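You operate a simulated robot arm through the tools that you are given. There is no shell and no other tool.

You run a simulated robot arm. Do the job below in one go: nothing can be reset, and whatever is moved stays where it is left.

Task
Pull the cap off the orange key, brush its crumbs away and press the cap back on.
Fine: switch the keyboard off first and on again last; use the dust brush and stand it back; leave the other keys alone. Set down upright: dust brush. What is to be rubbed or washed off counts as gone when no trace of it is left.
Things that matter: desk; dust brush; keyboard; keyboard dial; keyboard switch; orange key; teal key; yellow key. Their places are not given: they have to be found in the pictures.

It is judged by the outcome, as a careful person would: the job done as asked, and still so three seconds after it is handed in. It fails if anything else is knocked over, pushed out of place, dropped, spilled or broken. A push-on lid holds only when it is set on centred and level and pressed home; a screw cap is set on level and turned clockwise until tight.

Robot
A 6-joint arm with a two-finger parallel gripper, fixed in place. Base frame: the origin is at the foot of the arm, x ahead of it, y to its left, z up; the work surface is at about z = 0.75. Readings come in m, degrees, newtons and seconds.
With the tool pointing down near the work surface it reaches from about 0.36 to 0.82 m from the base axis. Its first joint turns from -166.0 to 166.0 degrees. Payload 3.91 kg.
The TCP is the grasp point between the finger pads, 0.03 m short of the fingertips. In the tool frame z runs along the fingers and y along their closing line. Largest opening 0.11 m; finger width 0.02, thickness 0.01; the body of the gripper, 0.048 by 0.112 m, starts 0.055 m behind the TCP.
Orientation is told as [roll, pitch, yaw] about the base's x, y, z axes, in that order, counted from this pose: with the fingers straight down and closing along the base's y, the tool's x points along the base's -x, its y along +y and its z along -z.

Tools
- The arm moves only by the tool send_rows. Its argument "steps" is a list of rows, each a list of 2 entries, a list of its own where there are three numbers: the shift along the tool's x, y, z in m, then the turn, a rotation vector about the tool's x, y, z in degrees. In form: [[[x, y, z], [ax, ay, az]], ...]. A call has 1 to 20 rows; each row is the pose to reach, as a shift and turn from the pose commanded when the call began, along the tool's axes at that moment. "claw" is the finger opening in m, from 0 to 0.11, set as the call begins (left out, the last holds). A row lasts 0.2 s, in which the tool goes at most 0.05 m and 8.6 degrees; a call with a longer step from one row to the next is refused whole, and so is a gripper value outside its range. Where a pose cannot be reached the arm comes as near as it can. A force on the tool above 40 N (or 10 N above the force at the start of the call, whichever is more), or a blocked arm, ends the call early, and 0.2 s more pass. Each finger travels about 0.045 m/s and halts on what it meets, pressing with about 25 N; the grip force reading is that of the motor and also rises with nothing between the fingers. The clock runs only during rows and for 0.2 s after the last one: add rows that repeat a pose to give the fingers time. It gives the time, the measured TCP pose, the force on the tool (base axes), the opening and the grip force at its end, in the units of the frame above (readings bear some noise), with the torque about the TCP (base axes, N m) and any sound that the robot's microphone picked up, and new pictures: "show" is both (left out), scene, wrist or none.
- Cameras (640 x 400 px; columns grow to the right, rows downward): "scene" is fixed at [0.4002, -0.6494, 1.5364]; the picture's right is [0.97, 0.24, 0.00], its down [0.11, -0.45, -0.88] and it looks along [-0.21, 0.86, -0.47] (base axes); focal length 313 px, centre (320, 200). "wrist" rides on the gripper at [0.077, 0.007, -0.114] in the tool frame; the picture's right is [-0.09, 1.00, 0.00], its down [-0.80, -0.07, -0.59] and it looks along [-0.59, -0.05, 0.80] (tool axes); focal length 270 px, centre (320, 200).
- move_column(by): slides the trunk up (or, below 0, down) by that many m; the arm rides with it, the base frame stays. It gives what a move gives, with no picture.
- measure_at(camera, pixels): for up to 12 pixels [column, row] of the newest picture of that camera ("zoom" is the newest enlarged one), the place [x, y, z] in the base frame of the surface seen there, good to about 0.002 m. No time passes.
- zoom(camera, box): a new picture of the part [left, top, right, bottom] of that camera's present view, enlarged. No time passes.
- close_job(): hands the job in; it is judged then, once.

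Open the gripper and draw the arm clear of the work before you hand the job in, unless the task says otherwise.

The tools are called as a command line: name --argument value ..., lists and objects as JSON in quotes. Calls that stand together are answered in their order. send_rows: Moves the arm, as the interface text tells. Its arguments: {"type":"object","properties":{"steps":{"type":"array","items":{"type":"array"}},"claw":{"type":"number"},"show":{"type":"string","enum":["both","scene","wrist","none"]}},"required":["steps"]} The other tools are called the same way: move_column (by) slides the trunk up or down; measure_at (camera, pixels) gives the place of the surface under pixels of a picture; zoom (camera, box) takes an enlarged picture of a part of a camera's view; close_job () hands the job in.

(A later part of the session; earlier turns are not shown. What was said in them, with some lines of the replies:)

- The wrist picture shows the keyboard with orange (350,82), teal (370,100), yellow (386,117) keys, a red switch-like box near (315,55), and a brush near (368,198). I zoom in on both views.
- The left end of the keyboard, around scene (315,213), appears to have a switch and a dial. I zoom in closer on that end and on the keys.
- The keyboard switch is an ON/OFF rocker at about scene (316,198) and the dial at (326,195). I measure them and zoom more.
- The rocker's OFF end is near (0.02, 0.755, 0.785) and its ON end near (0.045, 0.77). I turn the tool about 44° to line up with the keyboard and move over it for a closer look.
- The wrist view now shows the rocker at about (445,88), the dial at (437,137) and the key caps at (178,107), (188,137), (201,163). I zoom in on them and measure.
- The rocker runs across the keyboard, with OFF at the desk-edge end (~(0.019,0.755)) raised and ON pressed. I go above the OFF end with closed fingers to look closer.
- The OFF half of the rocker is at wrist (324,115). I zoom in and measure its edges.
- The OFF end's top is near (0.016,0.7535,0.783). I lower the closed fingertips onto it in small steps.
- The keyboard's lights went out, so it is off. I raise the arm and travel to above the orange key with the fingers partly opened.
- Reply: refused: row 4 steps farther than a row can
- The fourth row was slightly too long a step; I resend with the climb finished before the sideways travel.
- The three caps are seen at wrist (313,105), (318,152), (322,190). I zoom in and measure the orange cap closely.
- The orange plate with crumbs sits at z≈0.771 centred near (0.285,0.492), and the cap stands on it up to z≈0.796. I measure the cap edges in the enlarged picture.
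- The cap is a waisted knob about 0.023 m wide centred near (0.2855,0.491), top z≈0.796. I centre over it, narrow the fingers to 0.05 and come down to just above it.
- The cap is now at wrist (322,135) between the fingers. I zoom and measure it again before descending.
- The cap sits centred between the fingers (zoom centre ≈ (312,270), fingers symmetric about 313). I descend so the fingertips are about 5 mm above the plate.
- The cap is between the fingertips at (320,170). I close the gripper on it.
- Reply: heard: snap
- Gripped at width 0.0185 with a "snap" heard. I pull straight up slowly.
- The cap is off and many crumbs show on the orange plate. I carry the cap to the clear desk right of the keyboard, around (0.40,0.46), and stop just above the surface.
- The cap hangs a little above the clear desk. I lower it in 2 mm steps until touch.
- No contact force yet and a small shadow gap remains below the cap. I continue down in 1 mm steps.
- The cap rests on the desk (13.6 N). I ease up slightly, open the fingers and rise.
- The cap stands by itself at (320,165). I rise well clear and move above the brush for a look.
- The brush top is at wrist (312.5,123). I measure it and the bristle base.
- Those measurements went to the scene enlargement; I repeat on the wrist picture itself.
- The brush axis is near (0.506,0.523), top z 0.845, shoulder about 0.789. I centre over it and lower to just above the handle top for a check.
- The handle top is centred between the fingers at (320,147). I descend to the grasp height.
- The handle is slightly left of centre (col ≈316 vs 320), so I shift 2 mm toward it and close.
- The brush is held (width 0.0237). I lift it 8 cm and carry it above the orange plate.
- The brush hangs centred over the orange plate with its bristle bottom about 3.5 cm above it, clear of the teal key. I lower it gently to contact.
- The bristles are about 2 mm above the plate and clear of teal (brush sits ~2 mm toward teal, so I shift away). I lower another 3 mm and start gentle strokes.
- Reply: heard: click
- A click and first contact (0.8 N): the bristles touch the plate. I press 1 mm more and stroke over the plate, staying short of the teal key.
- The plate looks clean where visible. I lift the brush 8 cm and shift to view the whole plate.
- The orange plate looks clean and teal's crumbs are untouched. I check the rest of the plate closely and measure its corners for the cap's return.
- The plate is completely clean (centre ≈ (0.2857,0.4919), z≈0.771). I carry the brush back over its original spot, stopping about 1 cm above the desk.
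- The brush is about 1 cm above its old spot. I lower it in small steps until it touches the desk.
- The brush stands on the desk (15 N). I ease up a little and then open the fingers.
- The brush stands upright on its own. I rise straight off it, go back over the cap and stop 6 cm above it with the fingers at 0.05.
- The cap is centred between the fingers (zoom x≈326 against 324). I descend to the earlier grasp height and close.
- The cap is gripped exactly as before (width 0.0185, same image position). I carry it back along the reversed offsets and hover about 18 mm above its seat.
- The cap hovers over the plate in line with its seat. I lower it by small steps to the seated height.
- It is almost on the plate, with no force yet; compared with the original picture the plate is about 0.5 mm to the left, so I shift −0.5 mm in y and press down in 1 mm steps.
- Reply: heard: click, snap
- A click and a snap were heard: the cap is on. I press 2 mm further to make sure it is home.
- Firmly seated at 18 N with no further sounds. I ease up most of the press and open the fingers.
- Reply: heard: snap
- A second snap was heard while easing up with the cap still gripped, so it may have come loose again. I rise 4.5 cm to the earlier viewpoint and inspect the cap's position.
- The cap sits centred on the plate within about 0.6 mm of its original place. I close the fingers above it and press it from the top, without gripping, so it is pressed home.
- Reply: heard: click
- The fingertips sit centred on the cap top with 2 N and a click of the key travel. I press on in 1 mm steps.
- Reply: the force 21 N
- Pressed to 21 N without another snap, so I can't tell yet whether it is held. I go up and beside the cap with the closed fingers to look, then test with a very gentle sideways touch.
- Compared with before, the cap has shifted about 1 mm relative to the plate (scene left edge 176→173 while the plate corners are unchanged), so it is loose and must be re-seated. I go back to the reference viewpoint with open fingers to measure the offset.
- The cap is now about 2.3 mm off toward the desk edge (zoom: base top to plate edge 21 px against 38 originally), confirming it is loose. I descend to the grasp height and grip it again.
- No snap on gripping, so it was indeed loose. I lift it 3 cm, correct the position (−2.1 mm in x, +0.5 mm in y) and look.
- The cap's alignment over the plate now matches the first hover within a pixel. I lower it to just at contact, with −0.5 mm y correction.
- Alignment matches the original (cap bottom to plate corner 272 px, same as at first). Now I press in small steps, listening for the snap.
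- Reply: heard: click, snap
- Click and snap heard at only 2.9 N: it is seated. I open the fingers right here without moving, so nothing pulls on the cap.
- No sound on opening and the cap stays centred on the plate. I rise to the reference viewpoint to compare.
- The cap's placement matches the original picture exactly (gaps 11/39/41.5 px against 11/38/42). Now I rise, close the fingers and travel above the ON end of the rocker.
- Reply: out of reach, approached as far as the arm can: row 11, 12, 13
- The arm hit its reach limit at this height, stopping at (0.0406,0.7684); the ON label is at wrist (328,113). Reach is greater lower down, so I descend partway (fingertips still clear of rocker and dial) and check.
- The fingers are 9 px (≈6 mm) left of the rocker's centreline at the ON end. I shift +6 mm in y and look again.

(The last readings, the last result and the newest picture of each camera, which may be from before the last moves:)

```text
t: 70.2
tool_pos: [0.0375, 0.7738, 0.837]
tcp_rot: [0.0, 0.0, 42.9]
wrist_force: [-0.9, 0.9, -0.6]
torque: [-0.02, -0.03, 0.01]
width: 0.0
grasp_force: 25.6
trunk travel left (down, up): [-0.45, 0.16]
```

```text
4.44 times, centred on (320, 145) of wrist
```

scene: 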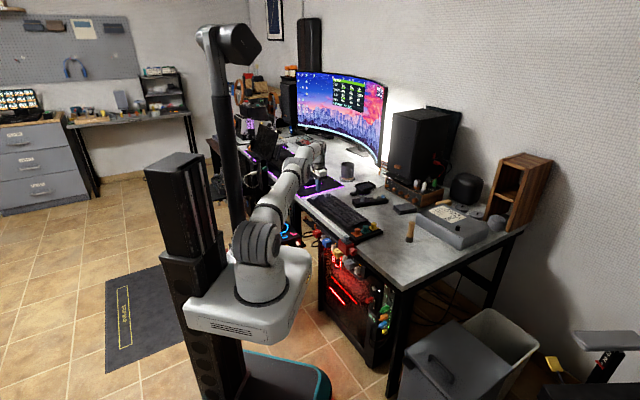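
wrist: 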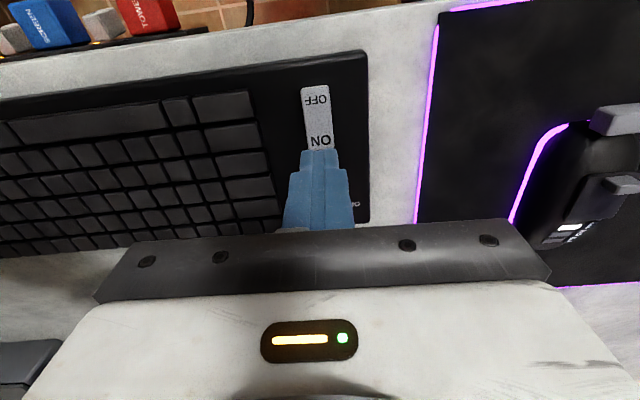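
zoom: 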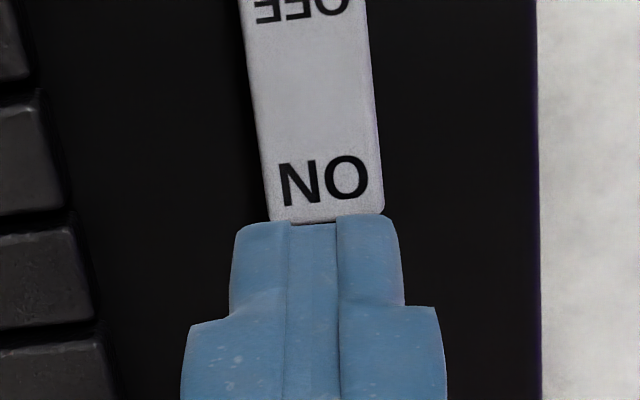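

The fingertips are now centred over the ON end (zoom (327,200)). I press down in small steps.

send_rows --steps '[[[0, 0, 0.012], [0, 0, 0]], [[0, 0, 0.018], [0, 0, 0]], [[0, 0, 0.021], [0, 0, 0]], [[0, 0, 0.023], [0, 0, 0]], [[0, 0, 0.025], [0, 0, 0]], [[0, 0, 0.027], [0, 0, 0]], [[0, 0, 0.029], [0, 0, 0]]]' --claw 0.0

zoom --camera "scene" --box '[300, 180, 350, 211]'

```text
t: 71.8
tool_pos: [0.0391, 0.773, 0.8112]
tcp_rot: [0.3, -0.3, 42.9]
wrist_force: [4.7, 6.1, 15.0]
torque: [0.04, -0.06, -0.13]
width: 0.0
grasp_force: 25.1
trunk travel left (down, up): [-0.45, 0.16]
```

scene: 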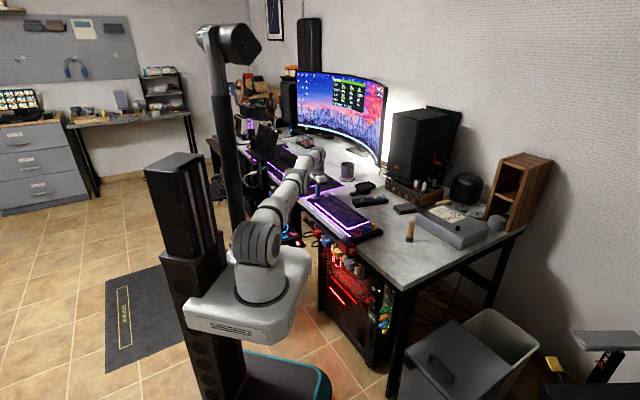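
wrist: 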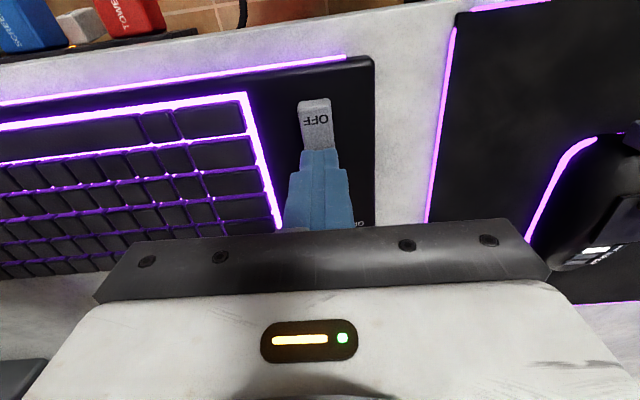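

```text
12.80 times, centred on (325, 196) of scene
```

zoom: 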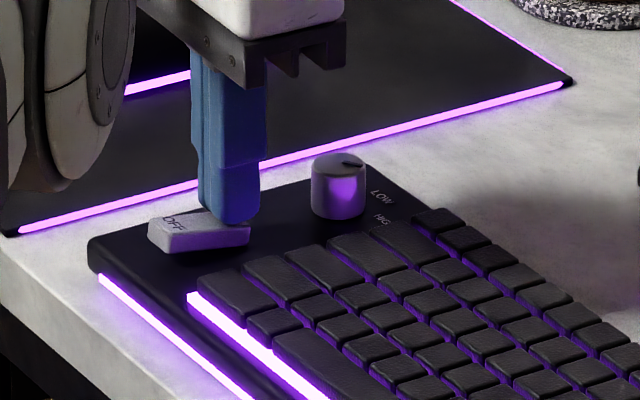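

The keyboard's lights are on again. I lift off, draw back and up from the work, and open the gripper.

send_rows --steps '[[[0, 0, -0.01], [0, 0, 0]], [[0, 0, -0.04], [0, 0, 0]], [[0.01, -0.01, -0.07], [0, 0, 0]], [[0.035, -0.03, -0.1], [0, 0, 0]], [[0.06, -0.055, -0.13], [0, 0, 0]], [[0.085, -0.08, -0.16], [0, 0, 0]], [[0.11, -0.105, -0.19], [0, 0, 0]], [[0.135, -0.13, -0.22], [0, 0, 0]], [[0.135, -0.16, -0.25], [0, 0, 0]], [[0.135, -0.19, -0.28], [0, 0, 0]], [[0.135, -0.19, -0.28], [0, 0, 0]]]' --claw 0.0

zoom --camera "scene" --box '[345, 215, 385, 245]'

zoom --camera "scene" --box '[290, 170, 490, 260]'

zoom --camera "scene" --box '[304, 183, 344, 208]'

```text
t: 74.2
tool_pos: [0.0334, 0.7532, 0.9847]
tcp_rot: [-0.1, 0.1, 42.9]
wrist_force: [-0.7, 0.5, 0.7]
torque: [-0.01, 0.01, -0.02]
width: 0.0
grasp_force: 25.7
out of reach, approached as far as the arm can: row 3, 4, 5, 6, 7, 8, 9, 10, 11
trunk travel left (down, up): [-0.45, 0.16]
```

scene: 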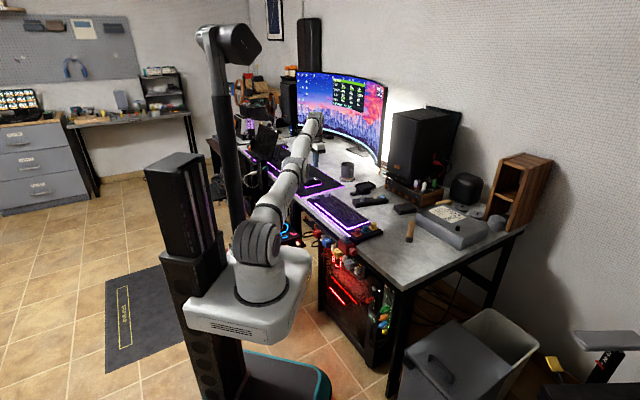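
wrist: 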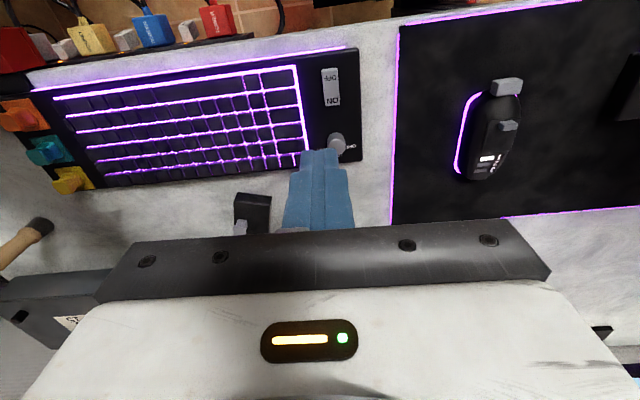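

```text
13.33 times, centred on (365, 230) of scene
```

zoom: 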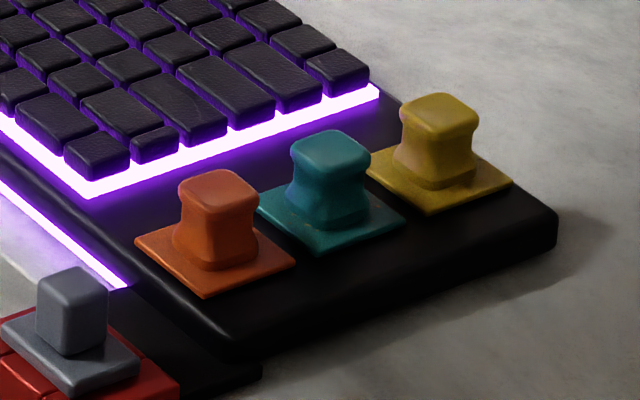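

```text
3.20 times, centred on (390, 215) of scene
```

zoom: 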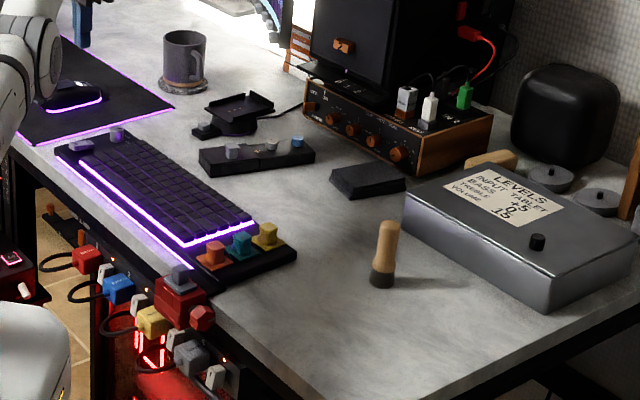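

```text
16.00 times, centred on (324, 196) of scene
```

zoom: 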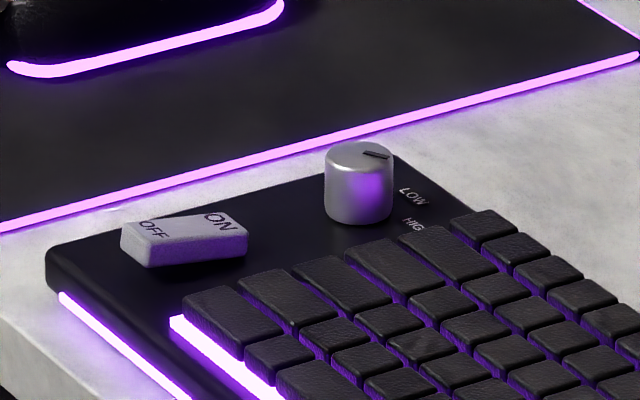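

All is as at the start: lights on, brush upright, cap on, dial unchanged. The arm is stretched, so I draw it back inward in small steps.

send_rows --steps '[[[0.01, -0.01, 0], [0, 0, 0]], [[0.02, -0.02, 0], [0, 0, 0]], [[0.035, -0.035, 0], [0, 0, 0]], [[0.05, -0.05, 0], [0, 0, 0]], [[0.07, -0.07, 0], [0, 0, 0]], [[0.09, -0.09, 0], [0, 0, 0]], [[0.09, -0.09, 0], [0, 0, 0]]]' --claw 0.0

```text
t: 75.8
tool_pos: [0.0334, 0.7523, 0.9871]
tcp_rot: [-0.1, 0.0, 43.1]
wrist_force: [-0.7, 0.1, -0.6]
torque: [-0.01, -0.02, 0.03]
width: 0.0001
grasp_force: 25.2
out of reach, approached as far as the arm can: row 1, 2, 3, 4, 5, 6, 7
trunk travel left (down, up): [-0.45, 0.16]
```

scene: 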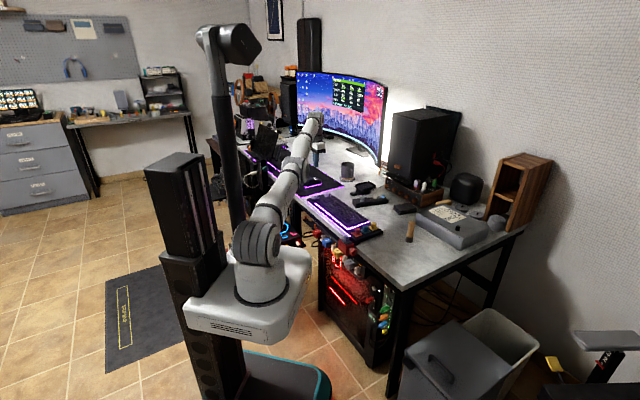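
wrist: 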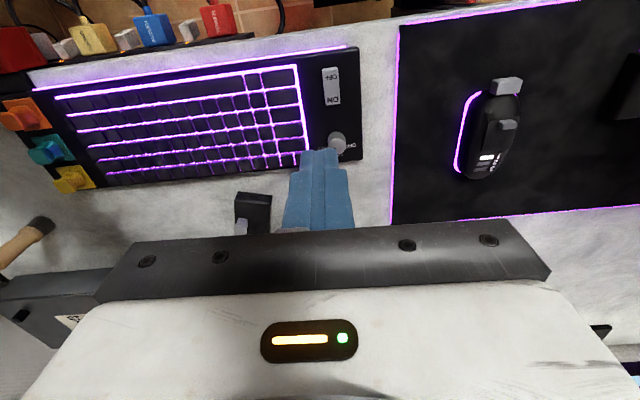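

The arm is caught in a straightened posture. I try lowering slightly (fingertips stay well above the desk items) to unlock the elbow.

send_rows --steps '[[[0, 0, 0.015], [0, 0, 0]], [[0, 0, 0.03], [0, 0, 0]], [[0, 0, 0.05], [0, 0, 0]], [[0, 0, 0.07], [0, 0, 0]], [[0, 0, 0.09], [0, 0, 0]]]' --claw 0.0

```text
t: 77.0
tool_pos: [0.037, 0.7672, 0.8974]
tcp_rot: [-0.1, 0.1, 43.0]
wrist_force: [0.5, 0.3, -1.2]
torque: [0.01, -0.02, -0.01]
width: 0.0
grasp_force: 24.6
out of reach, approached as far as the arm can: row 3, 4, 5
trunk travel left (down, up): [-0.45, 0.16]
```

scene: 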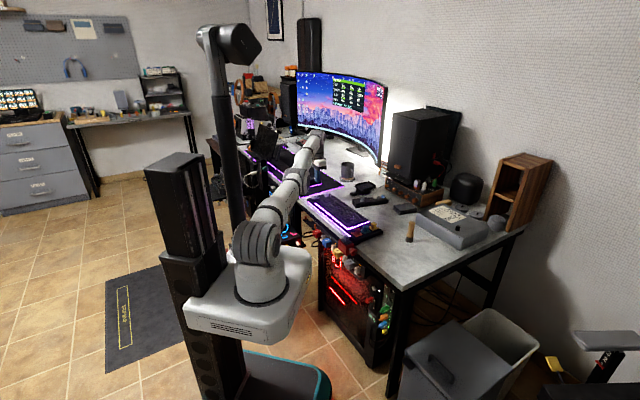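
wrist: 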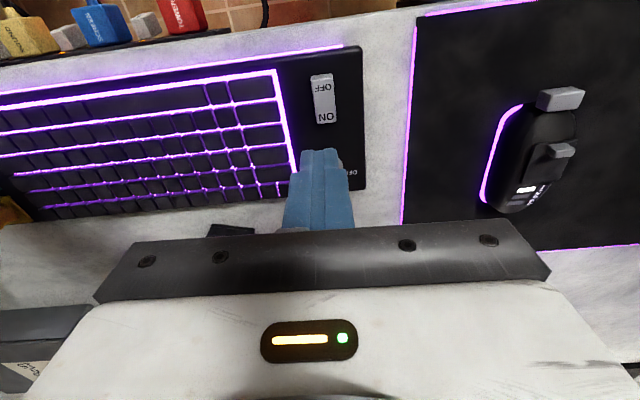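

It followed the reach boundary down to z=0.897. I go slightly lower, where the arm was within reach before, then inward toward the base.

send_rows --steps '[[[0, 0, 0.015], [0, 0, 0]], [[0, 0, 0.03], [0, 0, 0]], [[0, 0, 0.045], [0, 0, 0]], [[0.005, -0.005, 0.045], [0, 0, 0]], [[0.015, -0.015, 0.045], [0, 0, 0]], [[0.025, -0.025, 0.045], [0, 0, 0]], [[0.04, -0.04, 0.045], [0, 0, 0]], [[0.04, -0.04, 0.045], [0, 0, 0]]]' --claw 0.0

```text
t: 78.8
tool_pos: [0.0361, 0.7701, 0.8529]
tcp_rot: [0.0, 0.0, 43.0]
wrist_force: [0.2, -0.1, 0.7]
torque: [0.01, 0.01, -0.01]
width: 0.0001
grasp_force: 24.9
out of reach, approached as far as the arm can: row 4, 5, 6, 7, 8
trunk travel left (down, up): [-0.45, 0.16]
```

scene: 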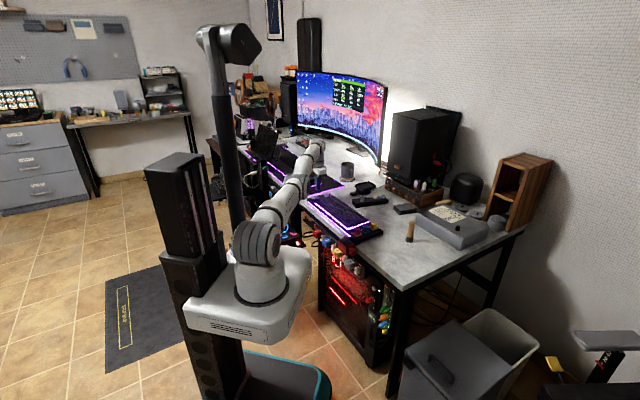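
wrist: 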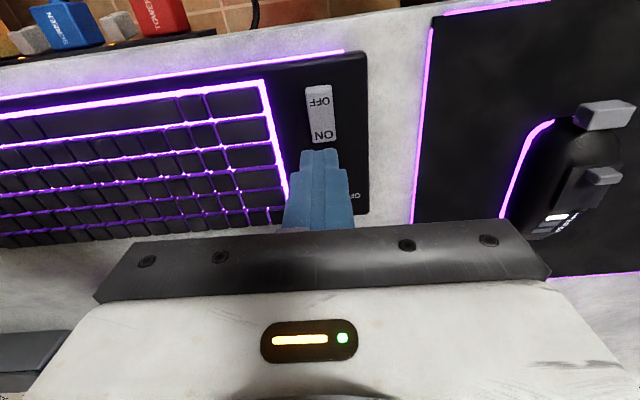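

The elbow is locked straight, so inward moves aren't solved; the trunk can lift the whole arm straight up instead. I raise the column 0.15 m to draw the gripper clear.

move_column --by 0.15

```text
t: 80.5
tool_pos: [0.0379, 0.7705, 1.0026]
tcp_rot: [-0.1, 0.1, 43.0]
wrist_force: [-0.2, 0.5, 1.0]
torque: [0.01, -0.01, 0.04]
width: 0.0
grasp_force: 25.4
trunk travel left (down, up): [-0.6, 0.01]
```

The gripper is now at z≈1.00, 0.2 m above the keyboard. I open it and try once more to move up and back toward the base.

send_rows --steps '[[[0, 0, -0.03], [0, 0, 0]], [[0, 0, -0.06], [0, 0, 0]], [[0.03, -0.03, -0.06], [0, 0, 0]], [[0.06, -0.06, -0.06], [0, 0, 0]], [[0.09, -0.09, -0.06], [0, 0, 0]], [[0.09, -0.09, -0.06], [0, 0, 0]]]' --claw 0.08

zoom --camera "scene" --box '[290, 170, 490, 260]'

zoom --camera "scene" --box '[345, 215, 385, 245]'

```text
t: 82.0
tool_pos: [0.037, 0.765, 1.0639]
tcp_rot: [-0.2, 0.1, 42.9]
wrist_force: [-1.3, -0.4, 0.3]
torque: [-0.03, -0.03, 0.0]
width: 0.0802
grasp_force: 0.0
out of reach, approached as far as the arm can: row 3, 4, 5, 6
trunk travel left (down, up): [-0.6, 0.01]
```

scene: 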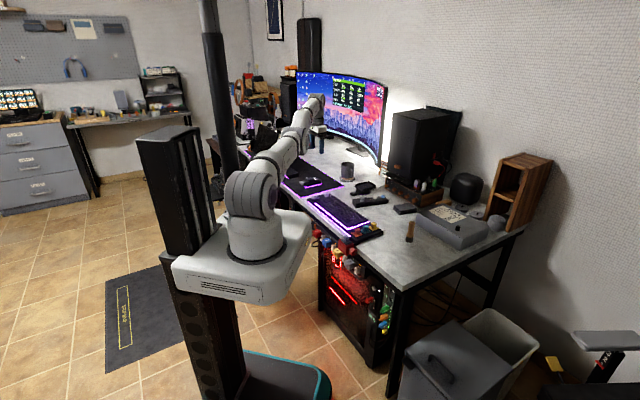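
wrist: 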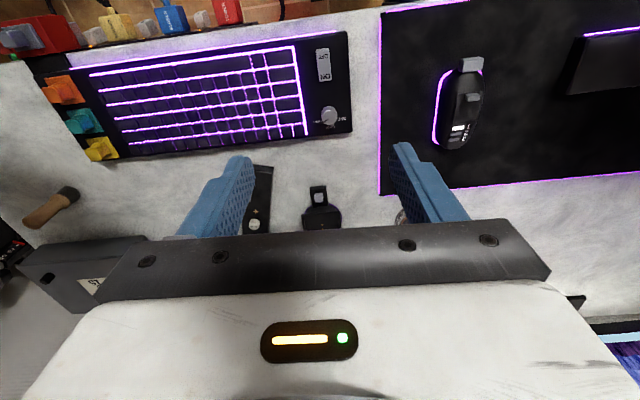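

```text
3.20 times, centred on (390, 215) of scene
```

zoom: 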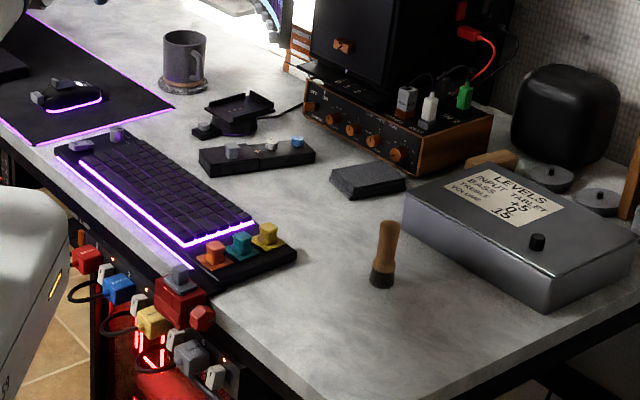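

```text
13.33 times, centred on (365, 230) of scene
```

zoom: 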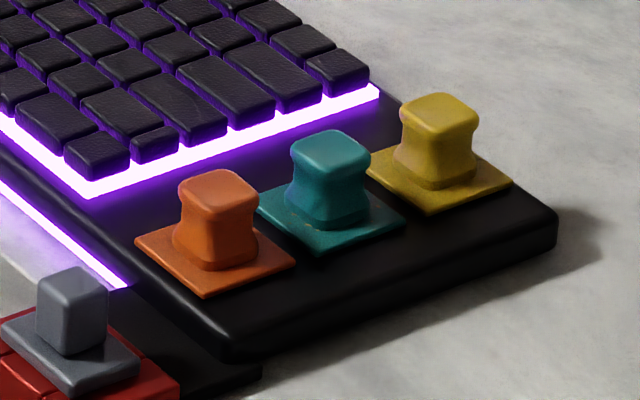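

The final pictures show the keyboard lit, the orange cap seated with its plate clean, and the teal and yellow keys untouched. The brush stands upright on its old spot, the gripper is open and the arm is about 0.28 m above the desk. I hand in the job.

close_job

```text
The job is handed in.
```

The orange key's cap came off, its crumbs are brushed away with no trace left, and the cap is pressed back on. I handed the job in.

- **Cap:** it needed two tries to seat. The first time it snapped on but came loose again as I eased off. I lifted it, re-centred it and pressed until it snapped. I then opened the fingers without pulling on it and heard nothing more. Its position matches the opening picture. I did not test its hold by pulling on it.
- **Keyboard:** I switched it off with its ON/OFF switch before starting and on again at the end, and its lights came back. The dial is unchanged. The keyboard may have shifted by less than a millimetre while I worked on the cap.
- **Other keys:** the teal and yellow keys were not touched, and the teal key still has its own crumbs.
- **Brush:** it stands upright within a millimetre or two of where it was.
- **Arm:** it straightened fully while reaching for the ON end of the switch and would not fold back toward its base. I raised the trunk 0.15 m to lift it clear instead. It ended with the gripper open, about 0.3 m above the desk over the far end of the keyboard.
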